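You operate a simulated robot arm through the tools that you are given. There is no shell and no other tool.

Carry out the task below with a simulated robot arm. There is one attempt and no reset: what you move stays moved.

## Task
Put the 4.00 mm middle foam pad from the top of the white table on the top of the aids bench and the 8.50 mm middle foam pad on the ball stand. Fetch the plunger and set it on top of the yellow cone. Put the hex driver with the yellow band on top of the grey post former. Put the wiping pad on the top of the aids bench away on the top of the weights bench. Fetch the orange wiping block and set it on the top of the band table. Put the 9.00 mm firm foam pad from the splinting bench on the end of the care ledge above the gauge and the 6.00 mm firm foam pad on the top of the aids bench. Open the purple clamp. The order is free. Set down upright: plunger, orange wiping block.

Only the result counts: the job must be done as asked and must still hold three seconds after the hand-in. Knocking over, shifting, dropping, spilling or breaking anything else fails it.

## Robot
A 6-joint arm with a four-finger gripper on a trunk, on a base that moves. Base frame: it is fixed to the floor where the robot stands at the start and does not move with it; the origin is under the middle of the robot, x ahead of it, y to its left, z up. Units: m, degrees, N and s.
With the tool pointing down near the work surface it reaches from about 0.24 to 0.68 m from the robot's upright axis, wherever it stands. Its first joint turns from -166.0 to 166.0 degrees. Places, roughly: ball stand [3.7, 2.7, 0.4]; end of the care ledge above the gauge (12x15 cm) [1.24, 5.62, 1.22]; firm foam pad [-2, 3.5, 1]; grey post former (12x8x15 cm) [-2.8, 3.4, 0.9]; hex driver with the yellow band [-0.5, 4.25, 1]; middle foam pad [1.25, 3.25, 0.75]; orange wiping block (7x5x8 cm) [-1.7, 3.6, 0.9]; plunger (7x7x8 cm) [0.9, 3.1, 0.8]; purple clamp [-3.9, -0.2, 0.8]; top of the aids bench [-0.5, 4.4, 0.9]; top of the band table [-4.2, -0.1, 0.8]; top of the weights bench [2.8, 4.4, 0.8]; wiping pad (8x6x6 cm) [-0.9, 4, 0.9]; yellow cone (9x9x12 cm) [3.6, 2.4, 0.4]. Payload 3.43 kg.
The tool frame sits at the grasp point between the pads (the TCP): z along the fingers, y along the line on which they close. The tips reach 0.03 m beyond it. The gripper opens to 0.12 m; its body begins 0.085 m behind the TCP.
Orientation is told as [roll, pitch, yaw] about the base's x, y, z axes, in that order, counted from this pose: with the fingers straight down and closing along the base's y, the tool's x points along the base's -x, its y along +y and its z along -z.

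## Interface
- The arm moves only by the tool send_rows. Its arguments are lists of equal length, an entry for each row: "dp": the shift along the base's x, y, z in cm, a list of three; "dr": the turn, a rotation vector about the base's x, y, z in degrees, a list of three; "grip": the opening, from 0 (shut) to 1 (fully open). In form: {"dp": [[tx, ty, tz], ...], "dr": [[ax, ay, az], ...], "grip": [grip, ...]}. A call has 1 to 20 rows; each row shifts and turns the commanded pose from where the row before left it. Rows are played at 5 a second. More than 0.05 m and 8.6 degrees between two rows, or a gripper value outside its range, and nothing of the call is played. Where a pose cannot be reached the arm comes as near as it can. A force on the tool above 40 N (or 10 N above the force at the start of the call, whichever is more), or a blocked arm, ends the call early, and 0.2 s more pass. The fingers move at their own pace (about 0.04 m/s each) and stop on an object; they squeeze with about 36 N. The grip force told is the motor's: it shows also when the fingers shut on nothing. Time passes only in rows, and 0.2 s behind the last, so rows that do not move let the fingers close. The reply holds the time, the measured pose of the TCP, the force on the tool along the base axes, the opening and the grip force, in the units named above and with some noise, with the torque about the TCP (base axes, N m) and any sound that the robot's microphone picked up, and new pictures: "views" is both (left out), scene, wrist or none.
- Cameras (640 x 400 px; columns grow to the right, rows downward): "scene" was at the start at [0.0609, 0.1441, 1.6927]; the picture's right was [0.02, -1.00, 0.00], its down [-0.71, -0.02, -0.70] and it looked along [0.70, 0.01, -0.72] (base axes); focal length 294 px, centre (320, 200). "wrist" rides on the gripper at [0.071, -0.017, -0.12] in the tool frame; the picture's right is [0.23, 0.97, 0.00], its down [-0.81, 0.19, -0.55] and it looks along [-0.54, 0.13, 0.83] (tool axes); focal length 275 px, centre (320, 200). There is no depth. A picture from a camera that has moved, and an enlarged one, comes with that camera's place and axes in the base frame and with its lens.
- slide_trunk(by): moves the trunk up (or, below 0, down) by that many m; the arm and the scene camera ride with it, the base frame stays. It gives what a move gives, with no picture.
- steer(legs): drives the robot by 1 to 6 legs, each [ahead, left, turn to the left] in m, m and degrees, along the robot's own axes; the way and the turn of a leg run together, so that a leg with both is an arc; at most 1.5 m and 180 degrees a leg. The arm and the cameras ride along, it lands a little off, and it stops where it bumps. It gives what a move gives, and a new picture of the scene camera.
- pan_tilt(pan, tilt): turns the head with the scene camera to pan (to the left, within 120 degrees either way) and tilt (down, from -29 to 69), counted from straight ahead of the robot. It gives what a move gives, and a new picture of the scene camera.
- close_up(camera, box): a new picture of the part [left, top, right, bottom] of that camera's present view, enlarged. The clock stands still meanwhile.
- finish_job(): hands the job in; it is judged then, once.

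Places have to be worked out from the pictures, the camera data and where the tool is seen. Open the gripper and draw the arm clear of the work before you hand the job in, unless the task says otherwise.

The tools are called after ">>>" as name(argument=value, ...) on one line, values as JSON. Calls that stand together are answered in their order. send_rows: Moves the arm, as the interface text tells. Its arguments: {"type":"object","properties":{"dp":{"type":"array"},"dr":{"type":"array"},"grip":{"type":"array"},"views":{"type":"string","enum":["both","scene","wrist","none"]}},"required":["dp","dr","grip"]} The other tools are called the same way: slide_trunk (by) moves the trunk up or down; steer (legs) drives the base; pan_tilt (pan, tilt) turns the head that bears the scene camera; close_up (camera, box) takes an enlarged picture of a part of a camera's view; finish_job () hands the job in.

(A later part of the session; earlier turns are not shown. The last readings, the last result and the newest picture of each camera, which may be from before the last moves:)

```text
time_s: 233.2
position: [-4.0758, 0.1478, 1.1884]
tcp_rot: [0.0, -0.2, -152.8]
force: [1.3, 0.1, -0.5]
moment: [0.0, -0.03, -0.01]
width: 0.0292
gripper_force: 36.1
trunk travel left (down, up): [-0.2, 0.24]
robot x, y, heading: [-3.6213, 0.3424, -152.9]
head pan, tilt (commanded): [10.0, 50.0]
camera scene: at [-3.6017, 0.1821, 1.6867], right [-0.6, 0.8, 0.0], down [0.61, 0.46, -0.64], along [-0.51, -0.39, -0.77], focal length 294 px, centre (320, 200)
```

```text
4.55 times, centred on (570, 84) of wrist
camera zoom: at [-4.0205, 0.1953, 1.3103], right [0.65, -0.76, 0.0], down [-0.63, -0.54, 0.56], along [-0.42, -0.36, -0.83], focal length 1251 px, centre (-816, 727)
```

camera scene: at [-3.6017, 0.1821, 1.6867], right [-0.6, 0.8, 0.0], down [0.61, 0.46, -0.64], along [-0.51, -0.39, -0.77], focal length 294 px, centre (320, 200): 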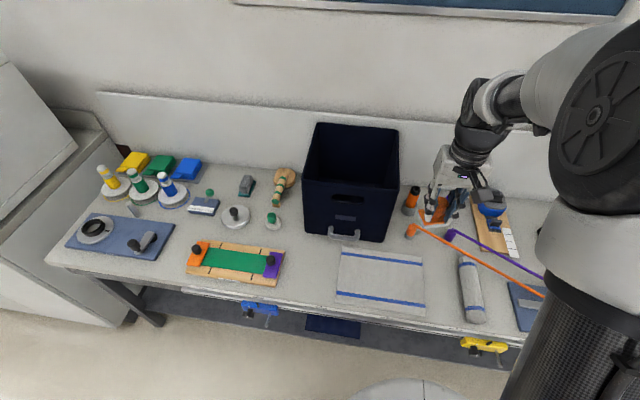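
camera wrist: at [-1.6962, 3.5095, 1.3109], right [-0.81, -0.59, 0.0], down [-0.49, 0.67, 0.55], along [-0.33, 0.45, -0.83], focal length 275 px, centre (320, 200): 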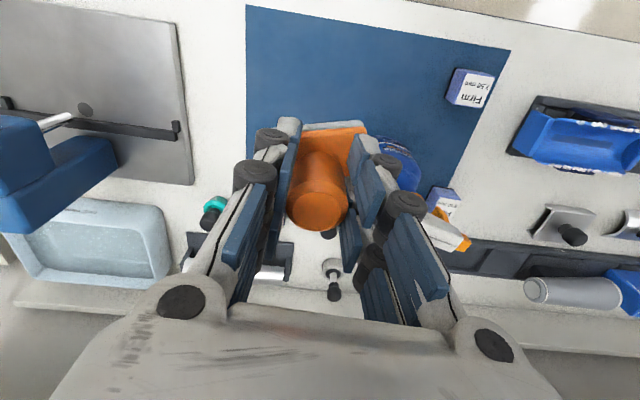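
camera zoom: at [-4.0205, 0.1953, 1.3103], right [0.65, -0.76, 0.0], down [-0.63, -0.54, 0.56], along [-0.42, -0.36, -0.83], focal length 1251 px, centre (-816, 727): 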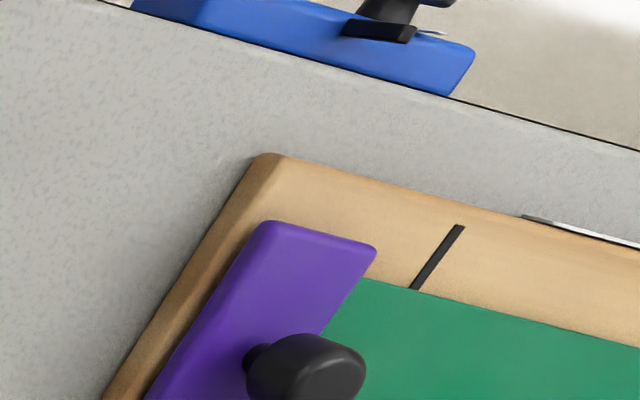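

I zoom in further on the purple clamp to understand its mechanism.

>>> close_up(camera="scene", box=[254, 242, 294, 267])

>>> close_up(camera="scene", box=[180, 236, 220, 261])

>>> close_up(camera="scene", box=[180, 260, 244, 300])

```text
16.00 times, centred on (274, 254) of scene
camera zoom: at [-3.6017, 0.1821, 1.6867], right [-0.6, 0.8, 0.0], down [0.61, 0.46, -0.64], along [-0.51, -0.39, -0.77], focal length 4696 px, centre (1056, -672)
```

zoom: 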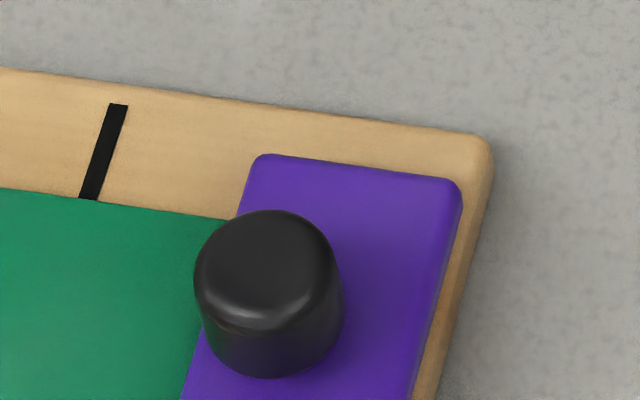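

```text
16.00 times, centred on (200, 248) of scene
camera zoom: at [-3.6017, 0.1821, 1.6867], right [-0.6, 0.8, 0.0], down [0.61, 0.46, -0.64], along [-0.51, -0.39, -0.77], focal length 4696 px, centre (2240, -576)
```

zoom: 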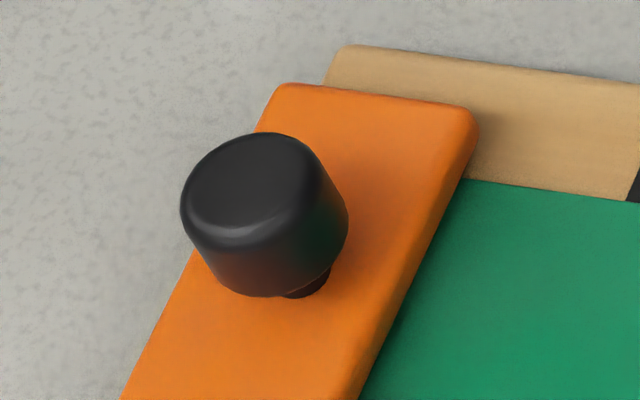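

```text
10.00 times, centred on (212, 280) of scene
camera zoom: at [-3.6017, 0.1821, 1.6867], right [-0.6, 0.8, 0.0], down [0.61, 0.46, -0.64], along [-0.51, -0.39, -0.77], focal length 2935 px, centre (1400, -600)
```

zoom: 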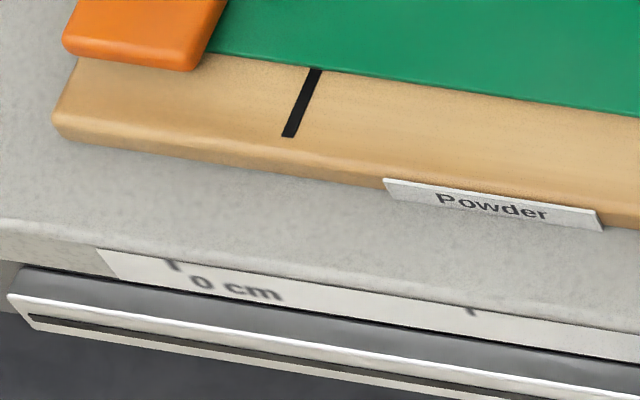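

The table top is near z≈0.83. I'll stand the block on the free spot between the green-band board and the towel, about (-3.941, -0.078). I move there at height, staying in front of the dark box.

>>> send_rows(dp=[[1, 0, 4], [2.5, -3.7, 0], [2.5, -3.7, 0], [2.5, -3.8, 0], [2.5, -3.8, 0], [1.3, -3.8, 0], [1.2, -3.8, 0]], dr=[[0, 0, 0], [0, 0, 0], [0, 0, 0], [0, 0, 0], [0, 0, 0], [0, 0, 0], [0, 0, 0]], grip=[0, 0, 0, 0, 0, 0, 0], views="both")

```text
time_s: 234.8
position: [-3.9418, -0.0792, 1.2317]
tcp_rot: [0.1, -0.3, -152.9]
force: [0.4, 0.2, -0.3]
moment: [0.01, 0.0, 0.02]
width: 0.0294
gripper_force: 36.1
trunk travel left (down, up): [-0.2, 0.24]
robot x, y, heading: [-3.6242, 0.3425, -152.7]
head pan, tilt (commanded): [10.0, 50.0]
camera scene: at [-3.6012, 0.1806, 1.6865], right [-0.6, 0.8, 0.0], down [0.61, 0.46, -0.64], along [-0.51, -0.39, -0.77], focal length 294 px, centre (320, 200)
camera wrist: at [-3.8851, -0.0323, 1.3519], right [0.65, -0.76, 0.0], down [-0.63, -0.54, 0.55], along [-0.42, -0.36, -0.83], focal length 275 px, centre (320, 200)
```

scene: 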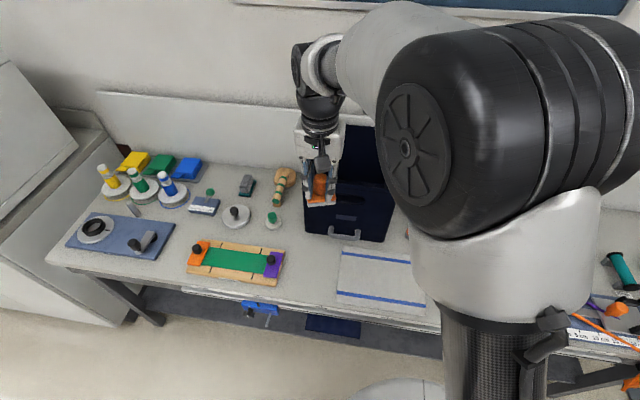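
wrist: 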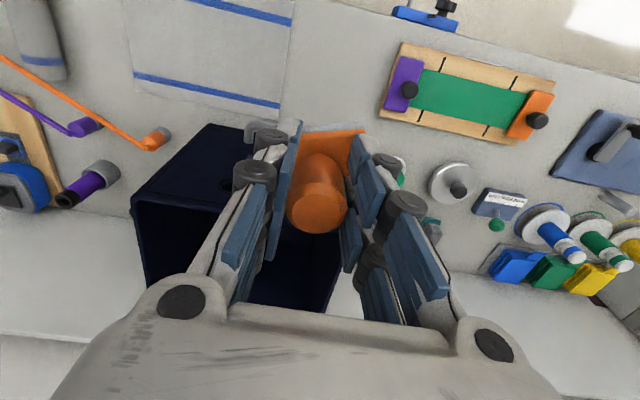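

The landing point is in the free gap; I nudge 1.5 cm away from the towel and descend to just above the table.

>>> send_rows(dp=[[1.0, -1.1, 0], [0, 0, -5], [0, 0, -5], [0, 0, -5], [0, 0, -5], [0, 0, -5], [0, 0, -5]], dr=[[0, 0, 0], [0, 0, 0], [0, 0, 0], [0, 0, 0], [0, 0, 0], [0, 0, 0], [0, 0, 0]], grip=[0, 0, 0, 0, 0, 0, 0], views="both")

```text
time_s: 236.4
position: [-3.9351, -0.0902, 0.9259]
tcp_rot: [0.0, -0.2, -152.9]
force: [-0.5, -0.9, -1.1]
moment: [0.05, 0.02, 0.0]
width: 0.0297
gripper_force: 36.0
trunk travel left (down, up): [-0.2, 0.24]
robot x, y, heading: [-3.6208, 0.3437, -152.9]
head pan, tilt (commanded): [10.0, 50.0]
camera scene: at [-3.6022, 0.181, 1.6865], right [-0.6, 0.8, 0.0], down [0.61, 0.46, -0.64], along [-0.51, -0.39, -0.77], focal length 294 px, centre (320, 200)
camera wrist: at [-3.8787, -0.0426, 1.0473], right [0.65, -0.76, 0.0], down [-0.63, -0.54, 0.56], along [-0.42, -0.36, -0.83], focal length 275 px, centre (320, 200)
```

scene: 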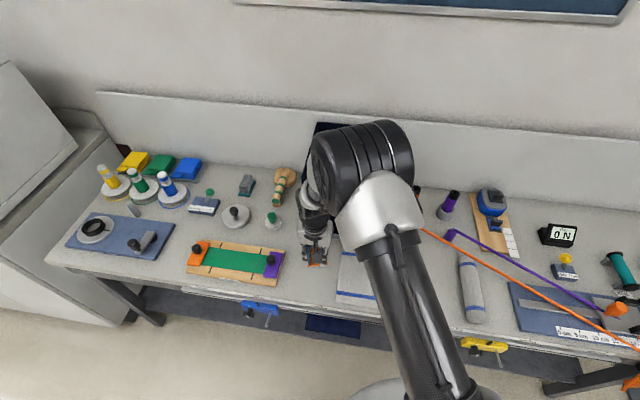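
wrist: 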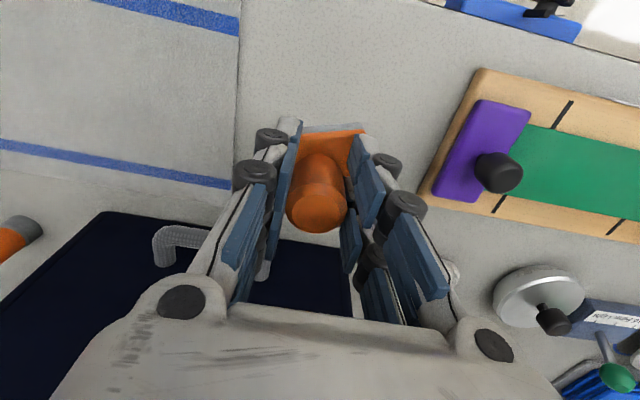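

Clear all round. I lower in small steps to contact.

>>> send_rows(dp=[[0, 0, -1], [0, 0, -0.8], [0, 0, -0.6], [0, 0, -0.4]], dr=[[0, 0, 0], [0, 0, 0], [0, 0, 0], [0, 0, 0]], grip=[0, 0, 0, 0], views="wrist")

```text
time_s: 237.4
position: [-3.9316, -0.0896, 0.9009]
tcp_rot: [0.0, -0.2, -152.9]
force: [0.4, -0.9, -0.8]
moment: [0.02, 0.01, 0.01]
width: 0.0293
gripper_force: 35.8
trunk travel left (down, up): [-0.2, 0.24]
robot x, y, heading: [-3.6227, 0.3424, -152.9]
head pan, tilt (commanded): [10.0, 50.0]
camera wrist: at [-3.8765, -0.0418, 1.0217], right [0.65, -0.76, 0.0], down [-0.63, -0.54, 0.56], along [-0.42, -0.36, -0.83], focal length 275 px, centre (320, 200)
```

wrist: 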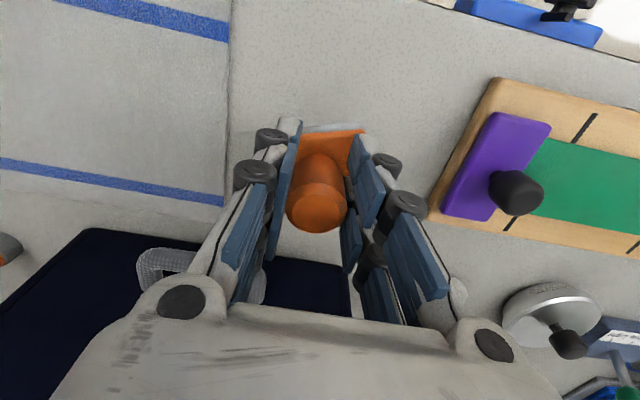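

Still no contact; I continue by 3 mm steps.

>>> send_rows(dp=[[0, 0, -0.3], [0, 0, -0.3], [0, 0, -0.3]], dr=[[0, 0, 0], [0, 0, 0], [0, 0, 0]], grip=[0, 0, 0], views="none")

```text
time_s: 238.2
position: [-3.9305, -0.089, 0.8923]
tcp_rot: [-0.1, -0.3, -152.9]
force: [0.4, 1.3, -1.0]
moment: [-0.01, -0.01, -0.02]
width: 0.0291
gripper_force: 35.9
trunk travel left (down, up): [-0.2, 0.24]
robot x, y, heading: [-3.6203, 0.3422, -153.0]
head pan, tilt (commanded): [10.0, 50.0]
```

No contact yet at 0.892; a few more millimetres.

>>> send_rows(dp=[[0, 0, -0.3], [0, 0, -0.2], [0, 0, -0.2]], dr=[[0, 0, 0], [0, 0, 0], [0, 0, 0]], grip=[0, 0, 0], views="none")

```text
time_s: 239.1
position: [-3.9318, -0.0897, 0.8845]
tcp_rot: [0.0, -0.2, -152.9]
force: [-0.6, -1.0, -0.5]
moment: [0.01, 0.02, 0.01]
width: 0.0293
gripper_force: 35.9
trunk travel left (down, up): [-0.2, 0.24]
robot x, y, heading: [-3.6195, 0.3408, -152.8]
head pan, tilt (commanded): [10.0, 50.0]
```

>>> send_rows(dp=[[0, 0, -0.3], [0, 0, -0.2], [0, 0, -0.2]], dr=[[0, 0, 0], [0, 0, 0], [0, 0, 0]], grip=[0, 0, 0], views="scene")

>>> close_up(camera="scene", box=[270, 220, 366, 280])

```text
time_s: 239.8
position: [-3.9307, -0.0884, 0.8786]
tcp_rot: [0.0, -0.2, -153.0]
force: [0.2, 0.7, -1.2]
moment: [0.03, 0.02, 0.0]
width: 0.0292
gripper_force: 36.1
trunk travel left (down, up): [-0.2, 0.24]
robot x, y, heading: [-3.6219, 0.3427, -152.7]
head pan, tilt (commanded): [10.0, 50.0]
camera scene: at [-3.6016, 0.1819, 1.6867], right [-0.6, 0.8, 0.0], down [0.61, 0.46, -0.64], along [-0.51, -0.39, -0.77], focal length 294 px, centre (320, 200)
```

scene: 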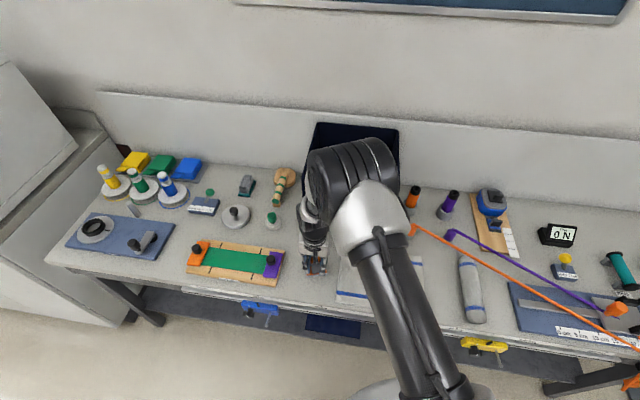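

```text
6.67 times, centred on (318, 250) of scene
camera zoom: at [-3.6016, 0.1819, 1.6867], right [-0.6, 0.8, 0.0], down [0.61, 0.46, -0.64], along [-0.51, -0.39, -0.77], focal length 1957 px, centre (333, -133)
```

zoom: 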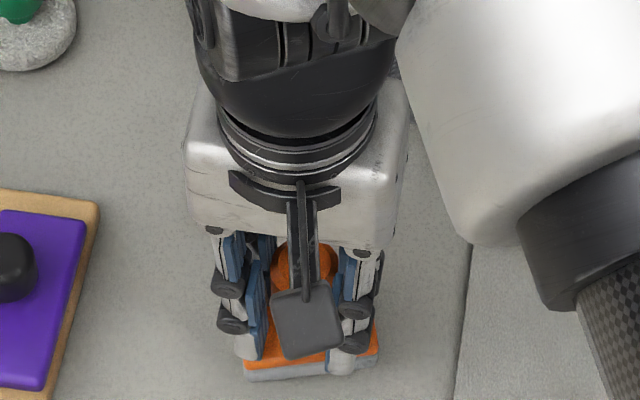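

The block still hovers slightly. I continue lowering slowly; the force limit will catch contact.

>>> send_rows(dp=[[0, 0, -0.3], [0, 0, -0.3], [0, 0, -0.3]], dr=[[0, 0, 0], [0, 0, 0], [0, 0, 0]], grip=[0, 0, 0], views="none")

```text
time_s: 240.7
position: [-3.9308, -0.0911, 0.8694]
tcp_rot: [0.1, -0.1, -152.9]
force: [0.1, 0.6, -0.9]
moment: [0.02, 0.04, 0.0]
width: 0.0296
gripper_force: 35.8
trunk travel left (down, up): [-0.2, 0.24]
robot x, y, heading: [-3.625, 0.3424, -152.8]
head pan, tilt (commanded): [10.0, 50.0]
```

>>> send_rows(dp=[[0, 0, -0.3], [0, 0, -0.3], [0, 0, -0.3]], dr=[[0, 0, 0], [0, 0, 0], [0, 0, 0]], grip=[0, 0, 0], views="wrist")

>>> close_up(camera="scene", box=[290, 250, 338, 280])

```text
time_s: 241.4
position: [-3.9309, -0.0898, 0.8625]
tcp_rot: [-0.1, -0.2, -153.0]
force: [0.4, 1.0, 1.6]
moment: [0.03, 0.04, -0.01]
width: 0.0291
gripper_force: 36.0
trunk travel left (down, up): [-0.2, 0.24]
robot x, y, heading: [-3.6198, 0.3427, -153.0]
head pan, tilt (commanded): [10.0, 50.0]
camera wrist: at [-3.8753, -0.0423, 0.9819], right [0.65, -0.76, 0.0], down [-0.63, -0.54, 0.56], along [-0.42, -0.36, -0.83], focal length 275 px, centre (320, 200)
```

wrist: 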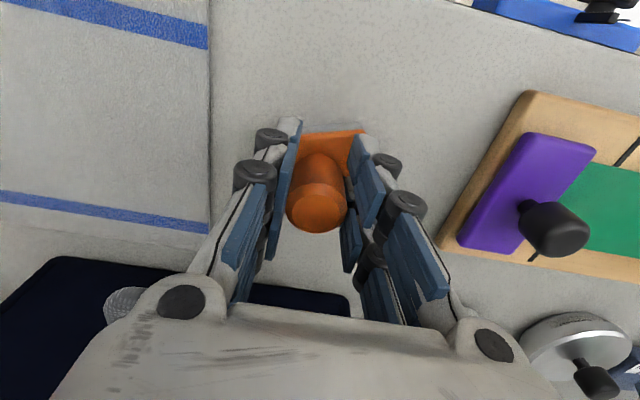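

```text
13.33 times, centred on (314, 265) of scene
camera zoom: at [-3.6013, 0.1822, 1.6867], right [-0.6, 0.8, 0.0], down [0.61, 0.46, -0.64], along [-0.51, -0.39, -0.77], focal length 3913 px, centre (400, -667)
```

zoom: 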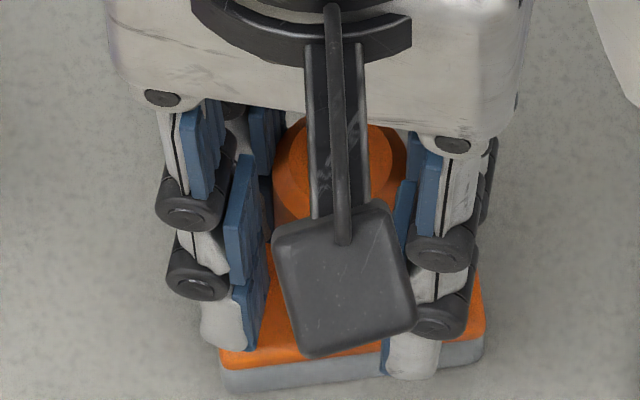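

Contact begins at TCP z≈0.862, so the band table is at ≈0.80. I settle 1 mm more and open.

>>> send_rows(dp=[[0, 0, -0.1], [0, 0, 0], [0, 0, 0], [0, 0, 0], [0, 0, 0]], dr=[[0, 0, 0], [0, 0, 0], [0, 0, 0], [0, 0, 0], [0, 0, 0]], grip=[0, 0.3, 0.4, 0.45, 0.45], views="none")

>>> send_rows(dp=[[0, 0, 2], [0, 0, 4], [0, 0, 5], [0, 0, 5], [0, 0, 5]], dr=[[0, 0, 0], [0, 0, 0], [0, 0, 0], [0, 0, 0], [0, 0, 0]], grip=[0.45, 0.45, 0.45, 0.45, 0.45], views="both")

```text
time_s: 242.7
position: [-3.9322, -0.091, 0.8604]
tcp_rot: [0.0, -0.1, -152.9]
force: [0.8, 0.5, -1.5]
moment: [0.02, 0.0, -0.01]
width: 0.0541
gripper_force: 0.2
trunk travel left (down, up): [-0.2, 0.24]
robot x, y, heading: [-3.6221, 0.347, -152.6]
head pan, tilt (commanded): [10.0, 50.0]
```

```text
time_s: 243.8
position: [-3.9282, -0.0904, 1.0729]
tcp_rot: [0.0, -0.2, -152.9]
force: [-0.4, 0.3, -0.3]
moment: [-0.04, 0.02, -0.01]
width: 0.0538
gripper_force: 0.1
trunk travel left (down, up): [-0.2, 0.24]
robot x, y, heading: [-3.6264, 0.3416, -152.9]
head pan, tilt (commanded): [10.0, 50.0]
camera scene: at [-3.6009, 0.1828, 1.6868], right [-0.6, 0.8, 0.0], down [0.61, 0.46, -0.64], along [-0.51, -0.39, -0.77], focal length 294 px, centre (320, 200)
camera wrist: at [-3.8737, -0.043, 1.1933], right [0.65, -0.76, 0.0], down [-0.63, -0.54, 0.56], along [-0.42, -0.36, -0.83], focal length 275 px, centre (320, 200)
```

scene: 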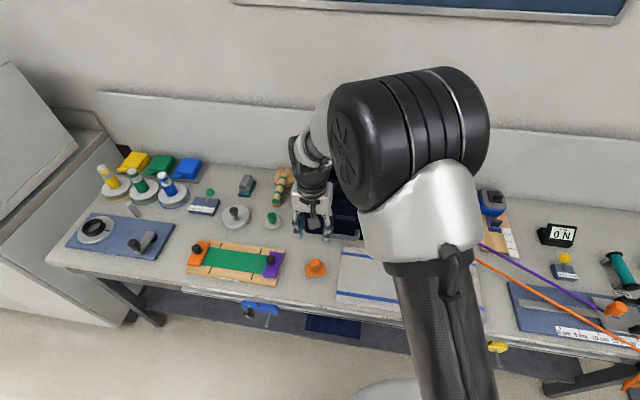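
wrist: 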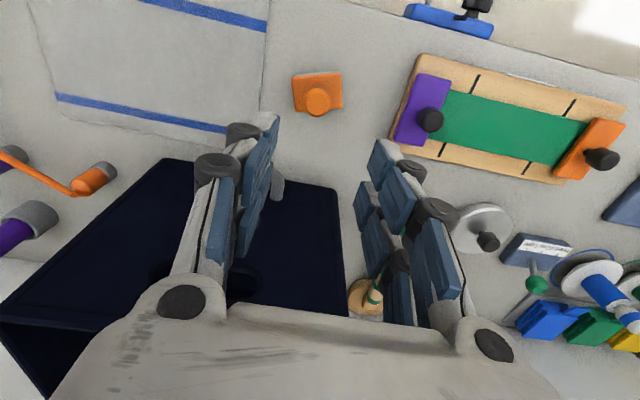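

The block stands upright on the band table. Now I examine the purple clamp closely through the wrist camera.

>>> close_up(camera="wrist", box=[380, 60, 476, 120])

>>> close_up(camera="wrist", box=[380, 100, 476, 160])

>>> close_up(camera="wrist", box=[540, 110, 640, 172])

```text
6.67 times, centred on (428, 90) of wrist
camera zoom: at [-3.8737, -0.043, 1.1933], right [0.65, -0.76, 0.0], down [-0.63, -0.54, 0.56], along [-0.42, -0.36, -0.83], focal length 1835 px, centre (-400, 933)
```

zoom: 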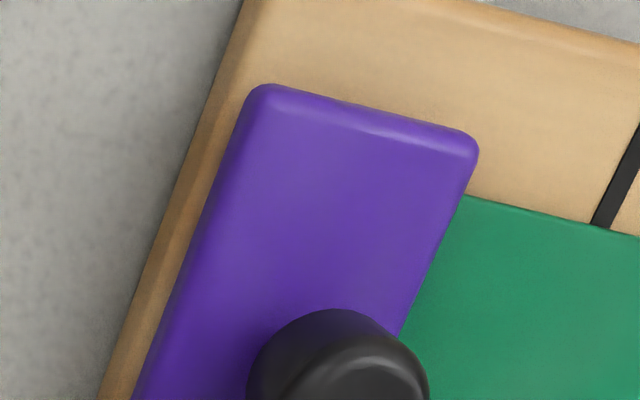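

```text
6.67 times, centred on (428, 130) of wrist
camera zoom: at [-3.8737, -0.043, 1.1933], right [0.65, -0.76, 0.0], down [-0.63, -0.54, 0.56], along [-0.42, -0.36, -0.83], focal length 1835 px, centre (-400, 667)
```

zoom: 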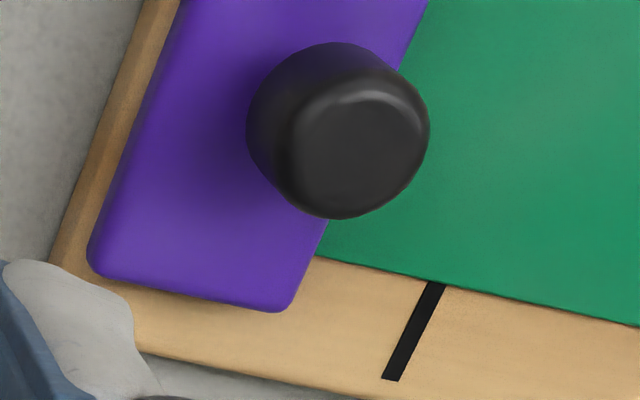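

```text
6.40 times, centred on (590, 141) of wrist
camera zoom: at [-3.8737, -0.043, 1.1933], right [0.65, -0.76, 0.0], down [-0.63, -0.54, 0.56], along [-0.42, -0.36, -0.83], focal length 1762 px, centre (-1408, 578)
```

zoom: 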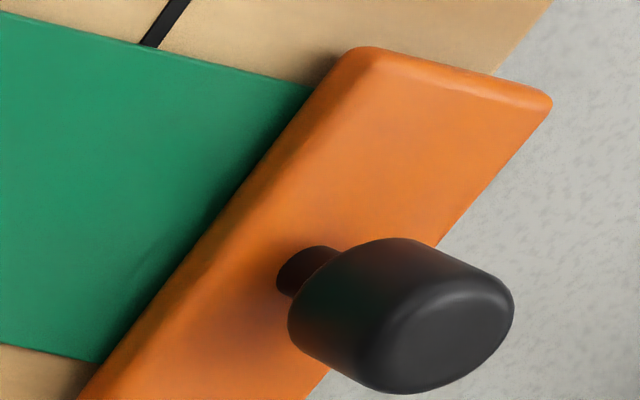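

Both clamps look alike: a 4.5×8.5 cm plate with a knob in its middle. I'll grip the purple knob with the fingers closing across the board (so it may pivot between them), then test which way it yields. First I move over it and turn the tool.

>>> send_rows(dp=[[2, -4.1, 0], [2, -4.1, 0], [2, -4.1, 0], [0, 0, 0], [0, 0, 0], [0, 0, 0], [0, 0, 0], [0, 0, 0], [0, 0, 0], [0, 0, 0], [0, 0, 0], [0, 0, 0], [0, 0, 0], [0, 0, 0]], dr=[[0, 0, 0], [0, 0, 0], [0, 0, 0], [0, 0, 8.4], [0, 0, 8.4], [0, 0, 8.4], [0, 0, 8.4], [0, 0, 8.4], [0, 0, 8.4], [0, 0, 8.4], [0, 0, 8.4], [0, 0, 8.4], [0, 0, 8.4], [0, 0, 8.4]], grip=[0.5, 0.5, 0.5, 0.5, 0.5, 0.5, 0.5, 0.5, 0.5, 0.5, 0.5, 0.5, 0.5, 0.5], views="both")

```text
time_s: 246.8
position: [-3.8718, -0.2137, 1.0695]
tcp_rot: [0.0, -0.2, -60.3]
force: [-0.5, -0.2, -0.3]
moment: [-0.01, -0.03, -0.01]
width: 0.06
gripper_force: 0.1
trunk travel left (down, up): [-0.2, 0.24]
robot x, y, heading: [-3.6227, 0.3421, -152.9]
head pan, tilt (commanded): [10.0, 50.0]
camera scene: at [-3.6016, 0.182, 1.6867], right [-0.6, 0.8, 0.0], down [0.61, 0.46, -0.64], along [-0.51, -0.39, -0.77], focal length 294 px, centre (320, 200)
camera wrist: at [-3.9215, -0.1588, 1.1907], right [0.73, 0.68, 0.0], down [0.57, -0.61, 0.56], along [0.38, -0.41, -0.83], focal length 275 px, centre (320, 200)
```

scene: 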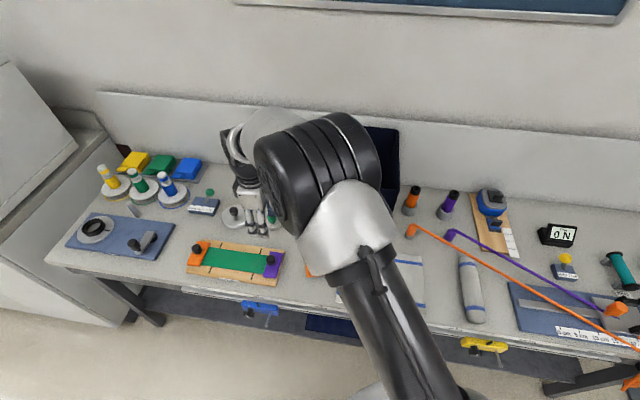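
wrist: 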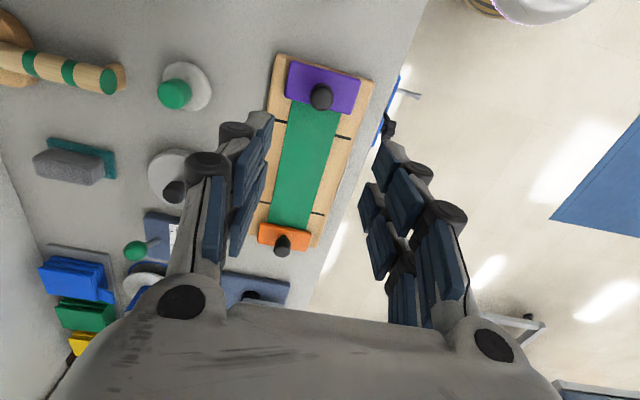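

The knob is right under the TCP. I descend to just above the plate.

>>> send_rows(dp=[[0, 0, -5], [0, 0, -5], [0, 0, -5], [0, 0, -3]], dr=[[0, 0, 0], [0, 0, 0], [0, 0, 0], [0, 0, 0]], grip=[0.5, 0.5, 0.5, 0.5], views="wrist")

```text
time_s: 247.8
position: [-3.87, -0.2132, 0.8889]
tcp_rot: [0.0, -0.2, -60.6]
force: [0.1, -0.7, 0.4]
moment: [0.01, 0.01, 0.01]
width: 0.0603
gripper_force: 0.1
trunk travel left (down, up): [-0.2, 0.24]
robot x, y, heading: [-3.6204, 0.3442, -152.9]
head pan, tilt (commanded): [10.0, 50.0]
camera wrist: at [-3.9207, -0.1592, 1.0099], right [0.73, 0.68, 0.0], down [0.57, -0.61, 0.56], along [0.38, -0.41, -0.83], focal length 275 px, centre (320, 200)
```

wrist: 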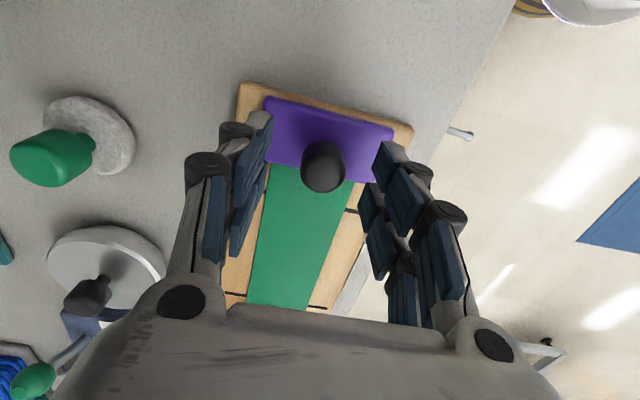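

Aligned; the plate is near z≈0.82 and the knob top ≈0.862. I lower 2.6 cm and close on the knob.

>>> send_rows(dp=[[0, 0, -1.6], [0, 0, -1.0], [0, 0, 0], [0, 0, 0], [0, 0, 0], [0, 0, 0]], dr=[[0, 0, 0], [0, 0, 0], [0, 0, 0], [0, 0, 0], [0, 0, 0], [0, 0, 0]], grip=[0.5, 0.5, 0, 0, 0, 0], views="wrist")

```text
time_s: 249.2
position: [-3.8687, -0.2111, 0.8633]
tcp_rot: [0.0, -0.2, -60.5]
force: [8.2, 3.4, -2.0]
moment: [-0.04, -0.15, -0.04]
width: 0.0267
gripper_force: 41.1
trunk travel left (down, up): [-0.2, 0.24]
robot x, y, heading: [-3.6195, 0.3424, -152.6]
head pan, tilt (commanded): [10.0, 50.0]
camera wrist: at [-3.919, -0.1576, 0.9831], right [0.73, 0.68, 0.0], down [0.56, -0.61, 0.55], along [0.38, -0.41, -0.83], focal length 275 px, centre (320, 200)
```

wrist: 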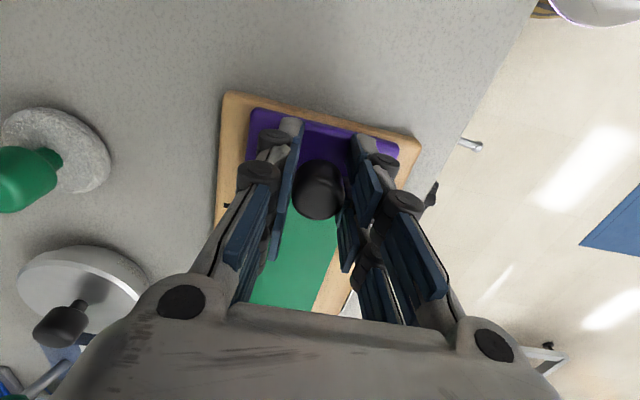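

Knob gripped. I test by lifting 5 mm gently and watching the force.

>>> send_rows(dp=[[0, 0, 0.3], [0, 0, 0.3]], dr=[[0, 0, 0], [0, 0, 0]], grip=[0, 0], views="wrist")

```text
time_s: 249.8
position: [-3.8692, -0.211, 0.8668]
tcp_rot: [0.4, 0.1, -60.4]
force: [13.4, 2.4, -27.5]
moment: [-0.38, -0.55, 0.21]
width: 0.0273
gripper_force: 45.5
trunk travel left (down, up): [-0.2, 0.24]
robot x, y, heading: [-3.618, 0.341, -152.8]
head pan, tilt (commanded): [10.0, 50.0]
camera wrist: at [-3.9192, -0.1582, 0.9873], right [0.73, 0.68, 0.01], down [0.56, -0.61, 0.55], along [0.38, -0.4, -0.83], focal length 275 px, centre (320, 200)
```

wrist: 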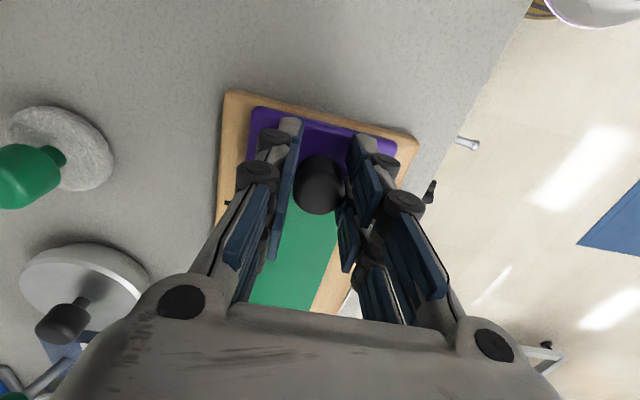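

The resisting force acts ~2 cm toward the board's outer edge, so the plate is hinged there. I return to neutral, then swing the knob up and outward on an arc about that hinge, turning the tool with it, two steps first.

>>> send_rows(dp=[[0, 0, -0.5], [-0.33, 0.56, 0.27]], dr=[[0, 0, 0], [-6.88, -4.09, 0]], grip=[0, 0], views="wrist")

```text
time_s: 250.4
position: [-3.8707, -0.2074, 0.8694]
tcp_rot: [0.2, -8.2, -60.3]
force: [24.8, 3.6, 4.0]
moment: [0.15, -0.94, 0.15]
width: 0.0264
gripper_force: 44.8
trunk travel left (down, up): [-0.2, 0.24]
robot x, y, heading: [-3.6211, 0.3404, -153.0]
head pan, tilt (commanded): [10.0, 50.0]
camera wrist: at [-3.9295, -0.1398, 0.9787], right [0.73, 0.68, -0.03], down [0.52, -0.54, 0.66], along [0.44, -0.5, -0.75], focal length 275 px, centre (320, 200)
```

wrist: 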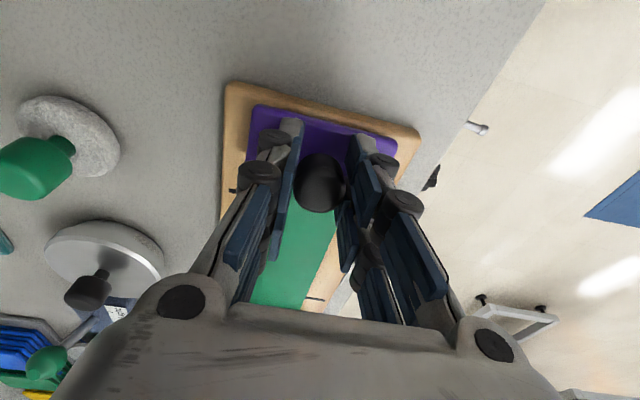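

A side force of ~23 N along the closing axis shows the grip is off-centre. I look from the scene camera at the plate's state.

>>> close_up(camera="scene", box=[240, 230, 304, 270])

>>> close_up(camera="wrist", box=[220, 80, 420, 205])

```text
10.00 times, centred on (272, 250) of scene
camera zoom: at [-3.5976, 0.1828, 1.6869], right [-0.61, 0.8, 0.0], down [0.61, 0.46, -0.64], along [-0.51, -0.39, -0.76], focal length 2935 px, centre (800, -300)
```

zoom: 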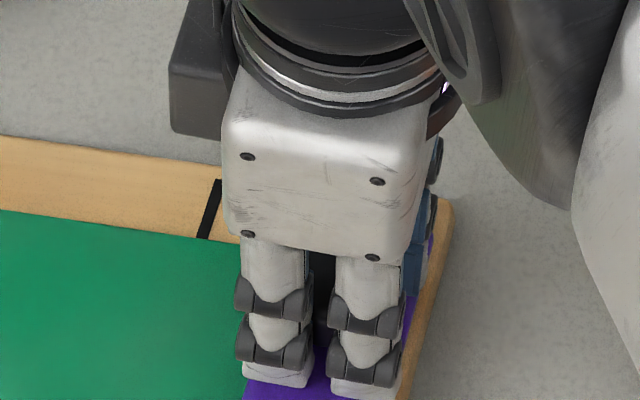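

```text
3.20 times, centred on (320, 142) of wrist
camera zoom: at [-3.9295, -0.1398, 0.9787], right [0.73, 0.68, -0.03], down [0.52, -0.54, 0.66], along [0.44, -0.5, -0.75], focal length 881 px, centre (320, 384)
```

zoom: 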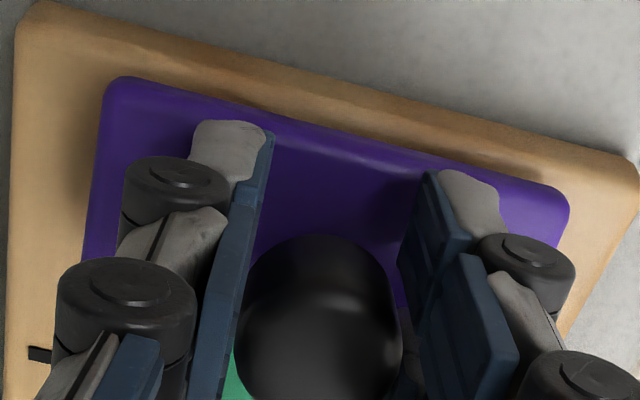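

I relieve the side load by shifting 2 mm along it and continue the arc another step, watching the force.

>>> send_rows(dp=[[0.2, 0.12, 0], [-0.35, 0.58, 0.18]], dr=[[0, 0, 0], [-6.88, -4.09, 0]], grip=[0, 0], views="wrist")

```text
time_s: 251.1
position: [-3.8731, -0.2026, 0.871]
tcp_rot: [0.3, -16.3, -60.5]
force: [23.6, -9.9, 6.4]
moment: [-0.37, -0.93, 0.05]
width: 0.0261
gripper_force: 45.0
trunk travel left (down, up): [-0.2, 0.24]
robot x, y, heading: [-3.6191, 0.3411, -152.8]
head pan, tilt (commanded): [10.0, 50.0]
camera wrist: at [-3.9395, -0.1223, 0.9667], right [0.74, 0.67, -0.06], down [0.47, -0.45, 0.76], along [0.48, -0.59, -0.65], focal length 275 px, centre (320, 200)
```

wrist: 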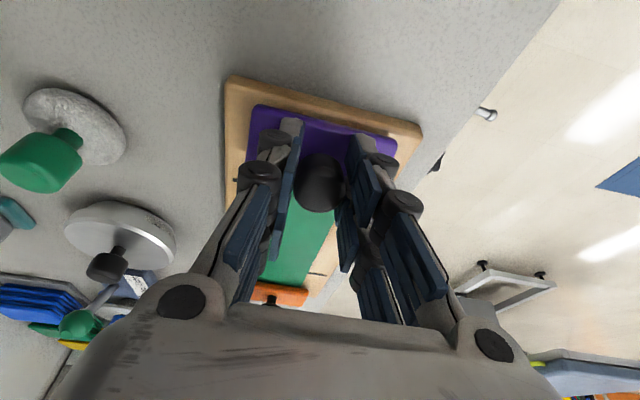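

I zoom in to see whether the plate itself has tilted.

>>> close_up(camera="wrist", box=[220, 60, 430, 191])

```text
3.05 times, centred on (325, 126) of wrist
camera zoom: at [-3.9395, -0.1223, 0.9667], right [0.74, 0.67, -0.06], down [0.47, -0.45, 0.76], along [0.48, -0.59, -0.65], focal length 839 px, centre (305, 427)
```

zoom: 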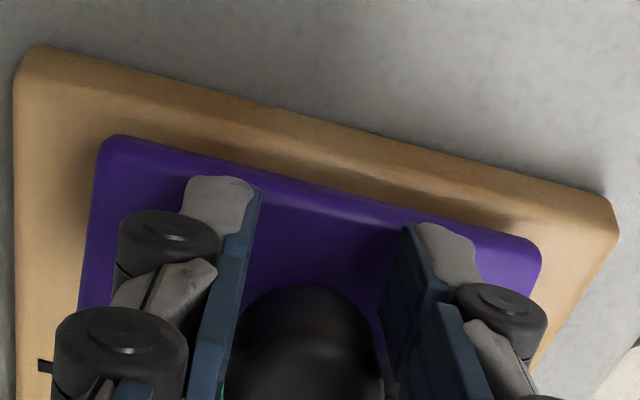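

The readings are ambiguous, so I release the knob, back off along the tool axis and look at the plate's current state.

>>> send_rows(dp=[[0, 0, 0], [0, 0, 0], [0, 0, 0], [-0.4, 0.7, 2.5], [-0.6, 1.0, 3.5], [-0.6, 1.0, 3.5]], dr=[[0, 0, 0], [0, 0, 0], [0, 0, 0], [0, 0, 0], [0, 0, 0], [0, 0, 0]], grip=[0.5, 0.5, 0.5, 0.5, 0.5, 0.5], views="wrist")

>>> close_up(camera="wrist", box=[220, 40, 420, 165])

>>> close_up(camera="scene", box=[170, 225, 298, 305])

```text
time_s: 252.4
position: [-3.8916, -0.1699, 0.9636]
tcp_rot: [0.4, -16.3, -60.6]
force: [-0.7, 0.4, 0.1]
moment: [-0.06, -0.01, -0.01]
width: 0.0599
gripper_force: 0.1
trunk travel left (down, up): [-0.2, 0.24]
robot x, y, heading: [-3.6229, 0.343, -152.9]
head pan, tilt (commanded): [10.0, 50.0]
camera wrist: at [-3.9585, -0.0897, 1.0589], right [0.74, 0.67, -0.06], down [0.47, -0.45, 0.76], along [0.48, -0.59, -0.65], focal length 275 px, centre (320, 200)
```

wrist: 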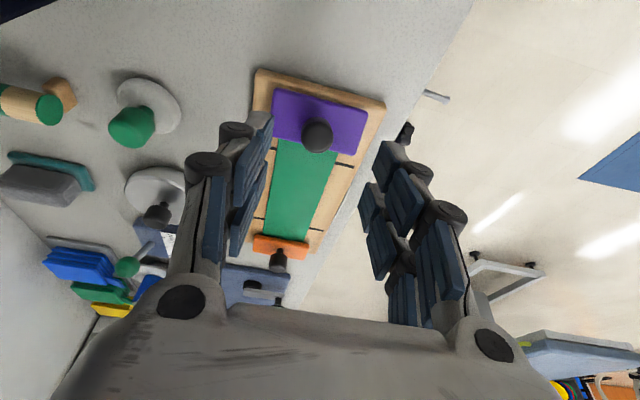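

```text
3.20 times, centred on (320, 102) of wrist
camera zoom: at [-3.9585, -0.0897, 1.0589], right [0.74, 0.67, -0.06], down [0.47, -0.45, 0.76], along [0.48, -0.59, -0.65], focal length 881 px, centre (320, 512)
```

zoom: 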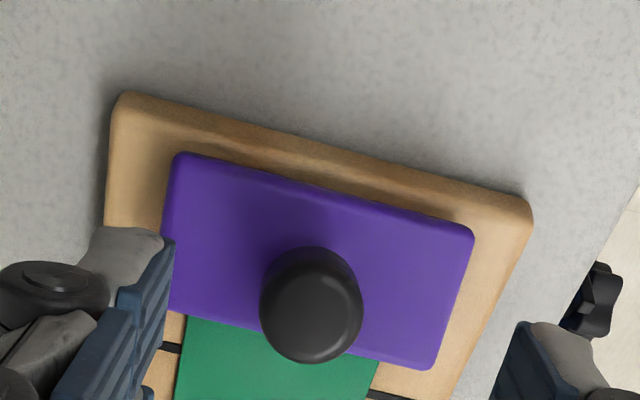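

```text
5.00 times, centred on (234, 265) of scene
camera zoom: at [-3.6015, 0.183, 1.6868], right [-0.6, 0.8, 0.0], down [0.61, 0.46, -0.64], along [-0.51, -0.39, -0.77], focal length 1468 px, centre (750, -125)
```

zoom: 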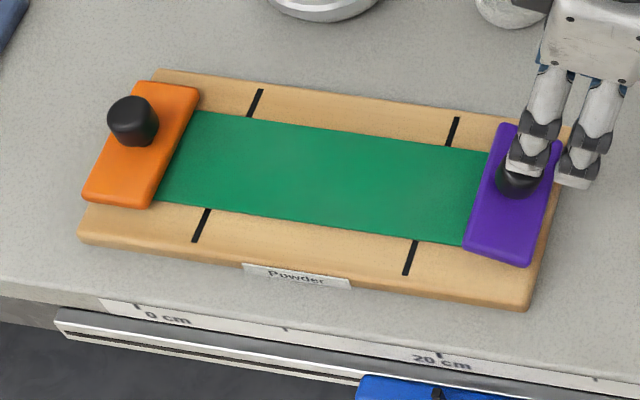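

The plate sits flat again, so nothing has moved permanently. I return the tool to vertical above the knob to regrip it better centred and test the lift in small steps with pictures.

>>> send_rows(dp=[[0.8, -1.4, 0], [0.8, -1.4, 0], [0.76, -1.3, 0]], dr=[[6.88, 4.09, 0], [6.88, 4.09, 0], [0, 0, 0]], grip=[0.5, 0.5, 0.5], views="wrist")

```text
time_s: 253.2
position: [-3.8689, -0.2124, 0.9636]
tcp_rot: [0.0, -0.1, -60.5]
force: [0.2, 0.2, -1.0]
moment: [0.0, -0.01, 0.0]
width: 0.0601
gripper_force: 0.1
trunk travel left (down, up): [-0.2, 0.24]
robot x, y, heading: [-3.6199, 0.3402, -152.8]
head pan, tilt (commanded): [10.0, 50.0]
camera wrist: at [-3.9184, -0.1584, 1.0839], right [0.73, 0.68, 0.0], down [0.57, -0.61, 0.55], along [0.38, -0.41, -0.83], focal length 275 px, centre (320, 200)
```

wrist: 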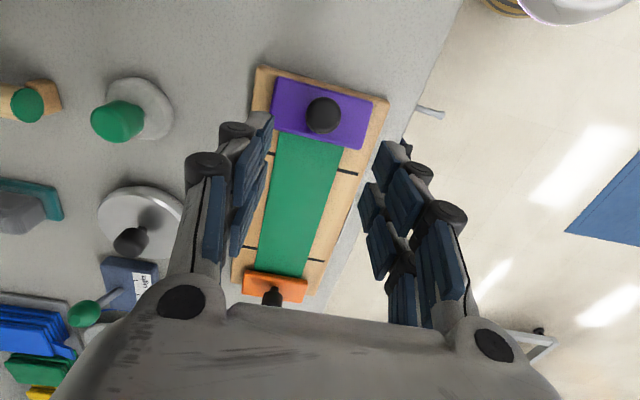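

I zoom the wrist view to locate the knob's top face precisely before regripping.

>>> close_up(camera="wrist", box=[260, 60, 400, 148])

```text
4.55 times, centred on (330, 104) of wrist
camera zoom: at [-3.9184, -0.1584, 1.0839], right [0.73, 0.68, 0.0], down [0.57, -0.61, 0.55], along [0.38, -0.41, -0.83], focal length 1251 px, centre (274, 636)
```

zoom: 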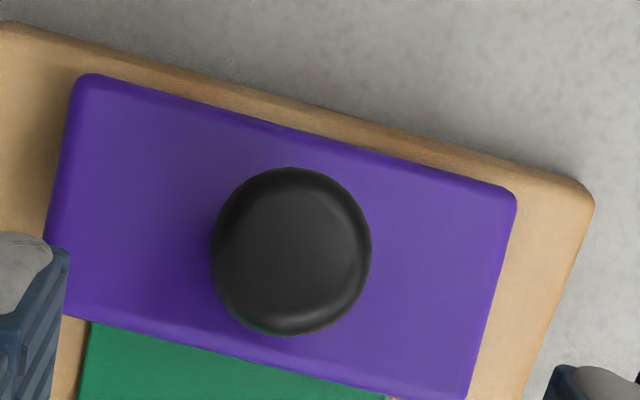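

Comparing with the earlier picture, the knob has moved outward ~1 cm and the plate's inner edge seems raised — the hinge may hold by friction. I check with a scene close-up.

>>> close_up(camera="scene", box=[246, 236, 310, 276])

>>> close_up(camera="scene", box=[256, 256, 288, 276])

```text
10.00 times, centred on (278, 256) of scene
camera zoom: at [-3.6015, 0.182, 1.6867], right [-0.6, 0.8, 0.0], down [0.61, 0.46, -0.64], along [-0.51, -0.39, -0.77], focal length 2935 px, centre (740, -360)
```

zoom: 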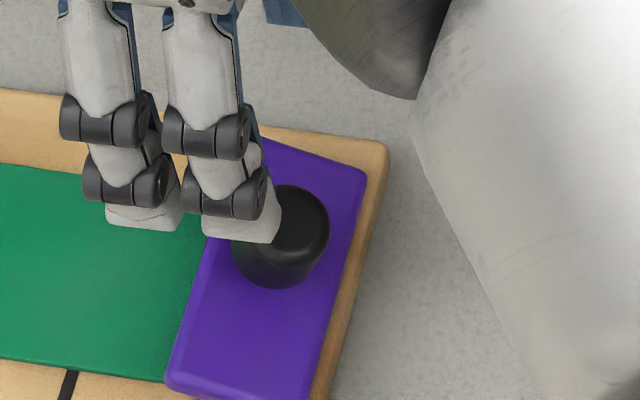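

```text
16.00 times, centred on (272, 266) of scene
camera zoom: at [-3.6015, 0.182, 1.6867], right [-0.6, 0.8, 0.0], down [0.61, 0.46, -0.64], along [-0.51, -0.39, -0.77], focal length 4696 px, centre (1088, -856)
```

zoom: 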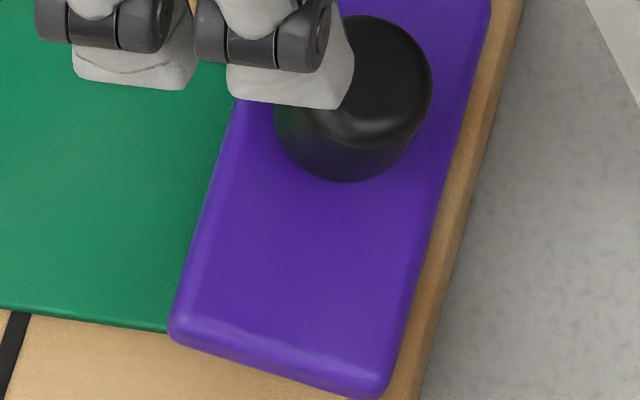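

The plate is indeed tilted ~16° and stays there: it hinges at the outer edge with friction. I tilt the tool the same way, come down along the tilted axis and regrip the knob, slightly recentred.

>>> send_rows(dp=[[-0.78, 1.6, -0.3], [-0.78, 1.6, -0.3], [0.42, -0.71, -2.88], [0.42, -0.71, -2.88], [0.28, -0.47, -1.9]], dr=[[-6.88, -4.09, 0], [-6.88, -4.09, 0], [0, 0, 0], [0, 0, 0], [0, 0, 0]], grip=[0.5, 0.5, 0.5, 0.5, 0.5], views="wrist")

>>> close_up(camera="wrist", box=[220, 60, 420, 185])

```text
time_s: 254.4
position: [-3.8729, -0.1998, 0.8804]
tcp_rot: [0.4, -16.2, -60.6]
force: [0.0, -0.7, 0.0]
moment: [0.0, 0.02, -0.04]
width: 0.0598
gripper_force: 0.1
trunk travel left (down, up): [-0.2, 0.24]
robot x, y, heading: [-3.6237, 0.3433, -152.7]
head pan, tilt (commanded): [10.0, 50.0]
camera wrist: at [-3.9394, -0.1206, 0.9769], right [0.74, 0.67, -0.06], down [0.47, -0.45, 0.76], along [0.48, -0.59, -0.65], focal length 275 px, centre (320, 200)
```

wrist: 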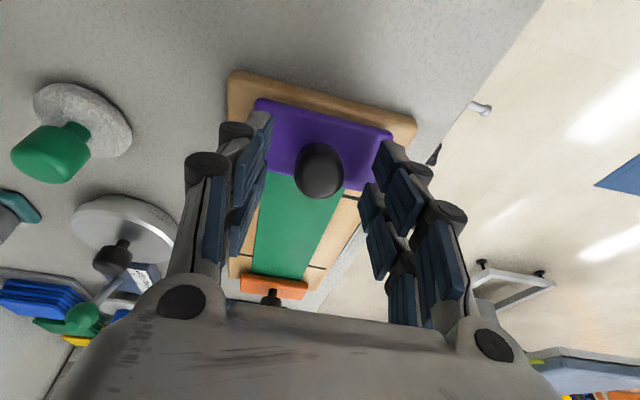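

```text
3.20 times, centred on (320, 122) of wrist
camera zoom: at [-3.9394, -0.1206, 0.9769], right [0.74, 0.67, -0.06], down [0.47, -0.45, 0.76], along [0.48, -0.59, -0.65], focal length 881 px, centre (320, 448)
```

zoom: 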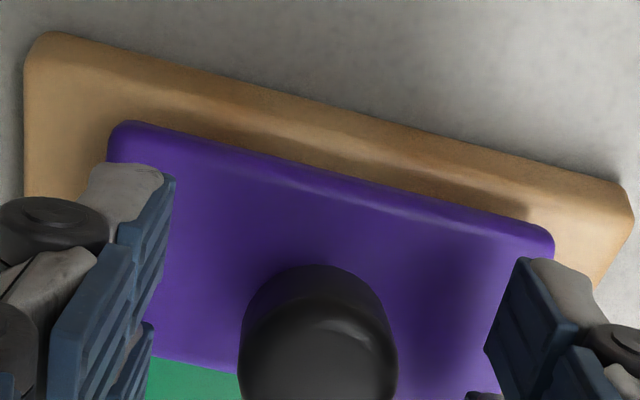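

The knob is centred between the fingers. I go 0.8 cm further along the axis and close.

>>> send_rows(dp=[[0.12, -0.2, -0.75], [0, 0, 0], [0, 0, 0], [0, 0, 0]], dr=[[0, 0, 0], [0, 0, 0], [0, 0, 0], [0, 0, 0]], grip=[0.5, 0, 0, 0], views="none")

```text
time_s: 255.4
position: [-3.8719, -0.2022, 0.8749]
tcp_rot: [0.3, -16.2, -60.5]
force: [-2.3, -2.1, -1.1]
moment: [-0.16, 0.1, -0.09]
width: 0.0257
gripper_force: 25.6
trunk travel left (down, up): [-0.2, 0.24]
robot x, y, heading: [-3.6242, 0.3401, -152.9]
head pan, tilt (commanded): [10.0, 50.0]
```

Gripped with almost no side load. I continue the arc in two 8° steps.

>>> send_rows(dp=[[-0.39, 0.66, 0.08], [-0.4, 0.67, -0.03]], dr=[[-6.88, -4.09, 0], [-6.88, -4.09, 0]], grip=[0, 0], views="wrist")

```text
time_s: 256.1
position: [-3.8796, -0.1919, 0.8744]
tcp_rot: [0.9, -32.3, -60.8]
force: [1.6, -20.0, -6.9]
moment: [-0.85, 0.0, -0.56]
width: 0.0254
gripper_force: 44.8
trunk travel left (down, up): [-0.2, 0.24]
robot x, y, heading: [-3.6176, 0.3439, -153.0]
head pan, tilt (commanded): [10.0, 50.0]
camera wrist: at [-3.9566, -0.0927, 0.9386], right [0.75, 0.65, -0.11], down [0.35, -0.25, 0.9], along [0.56, -0.72, -0.41], focal length 275 px, centre (320, 200)
```

wrist: 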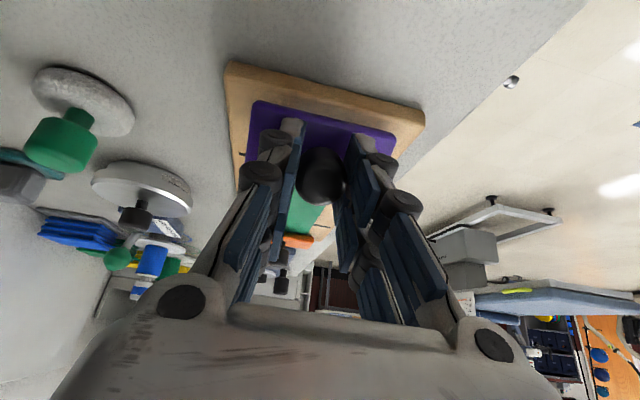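

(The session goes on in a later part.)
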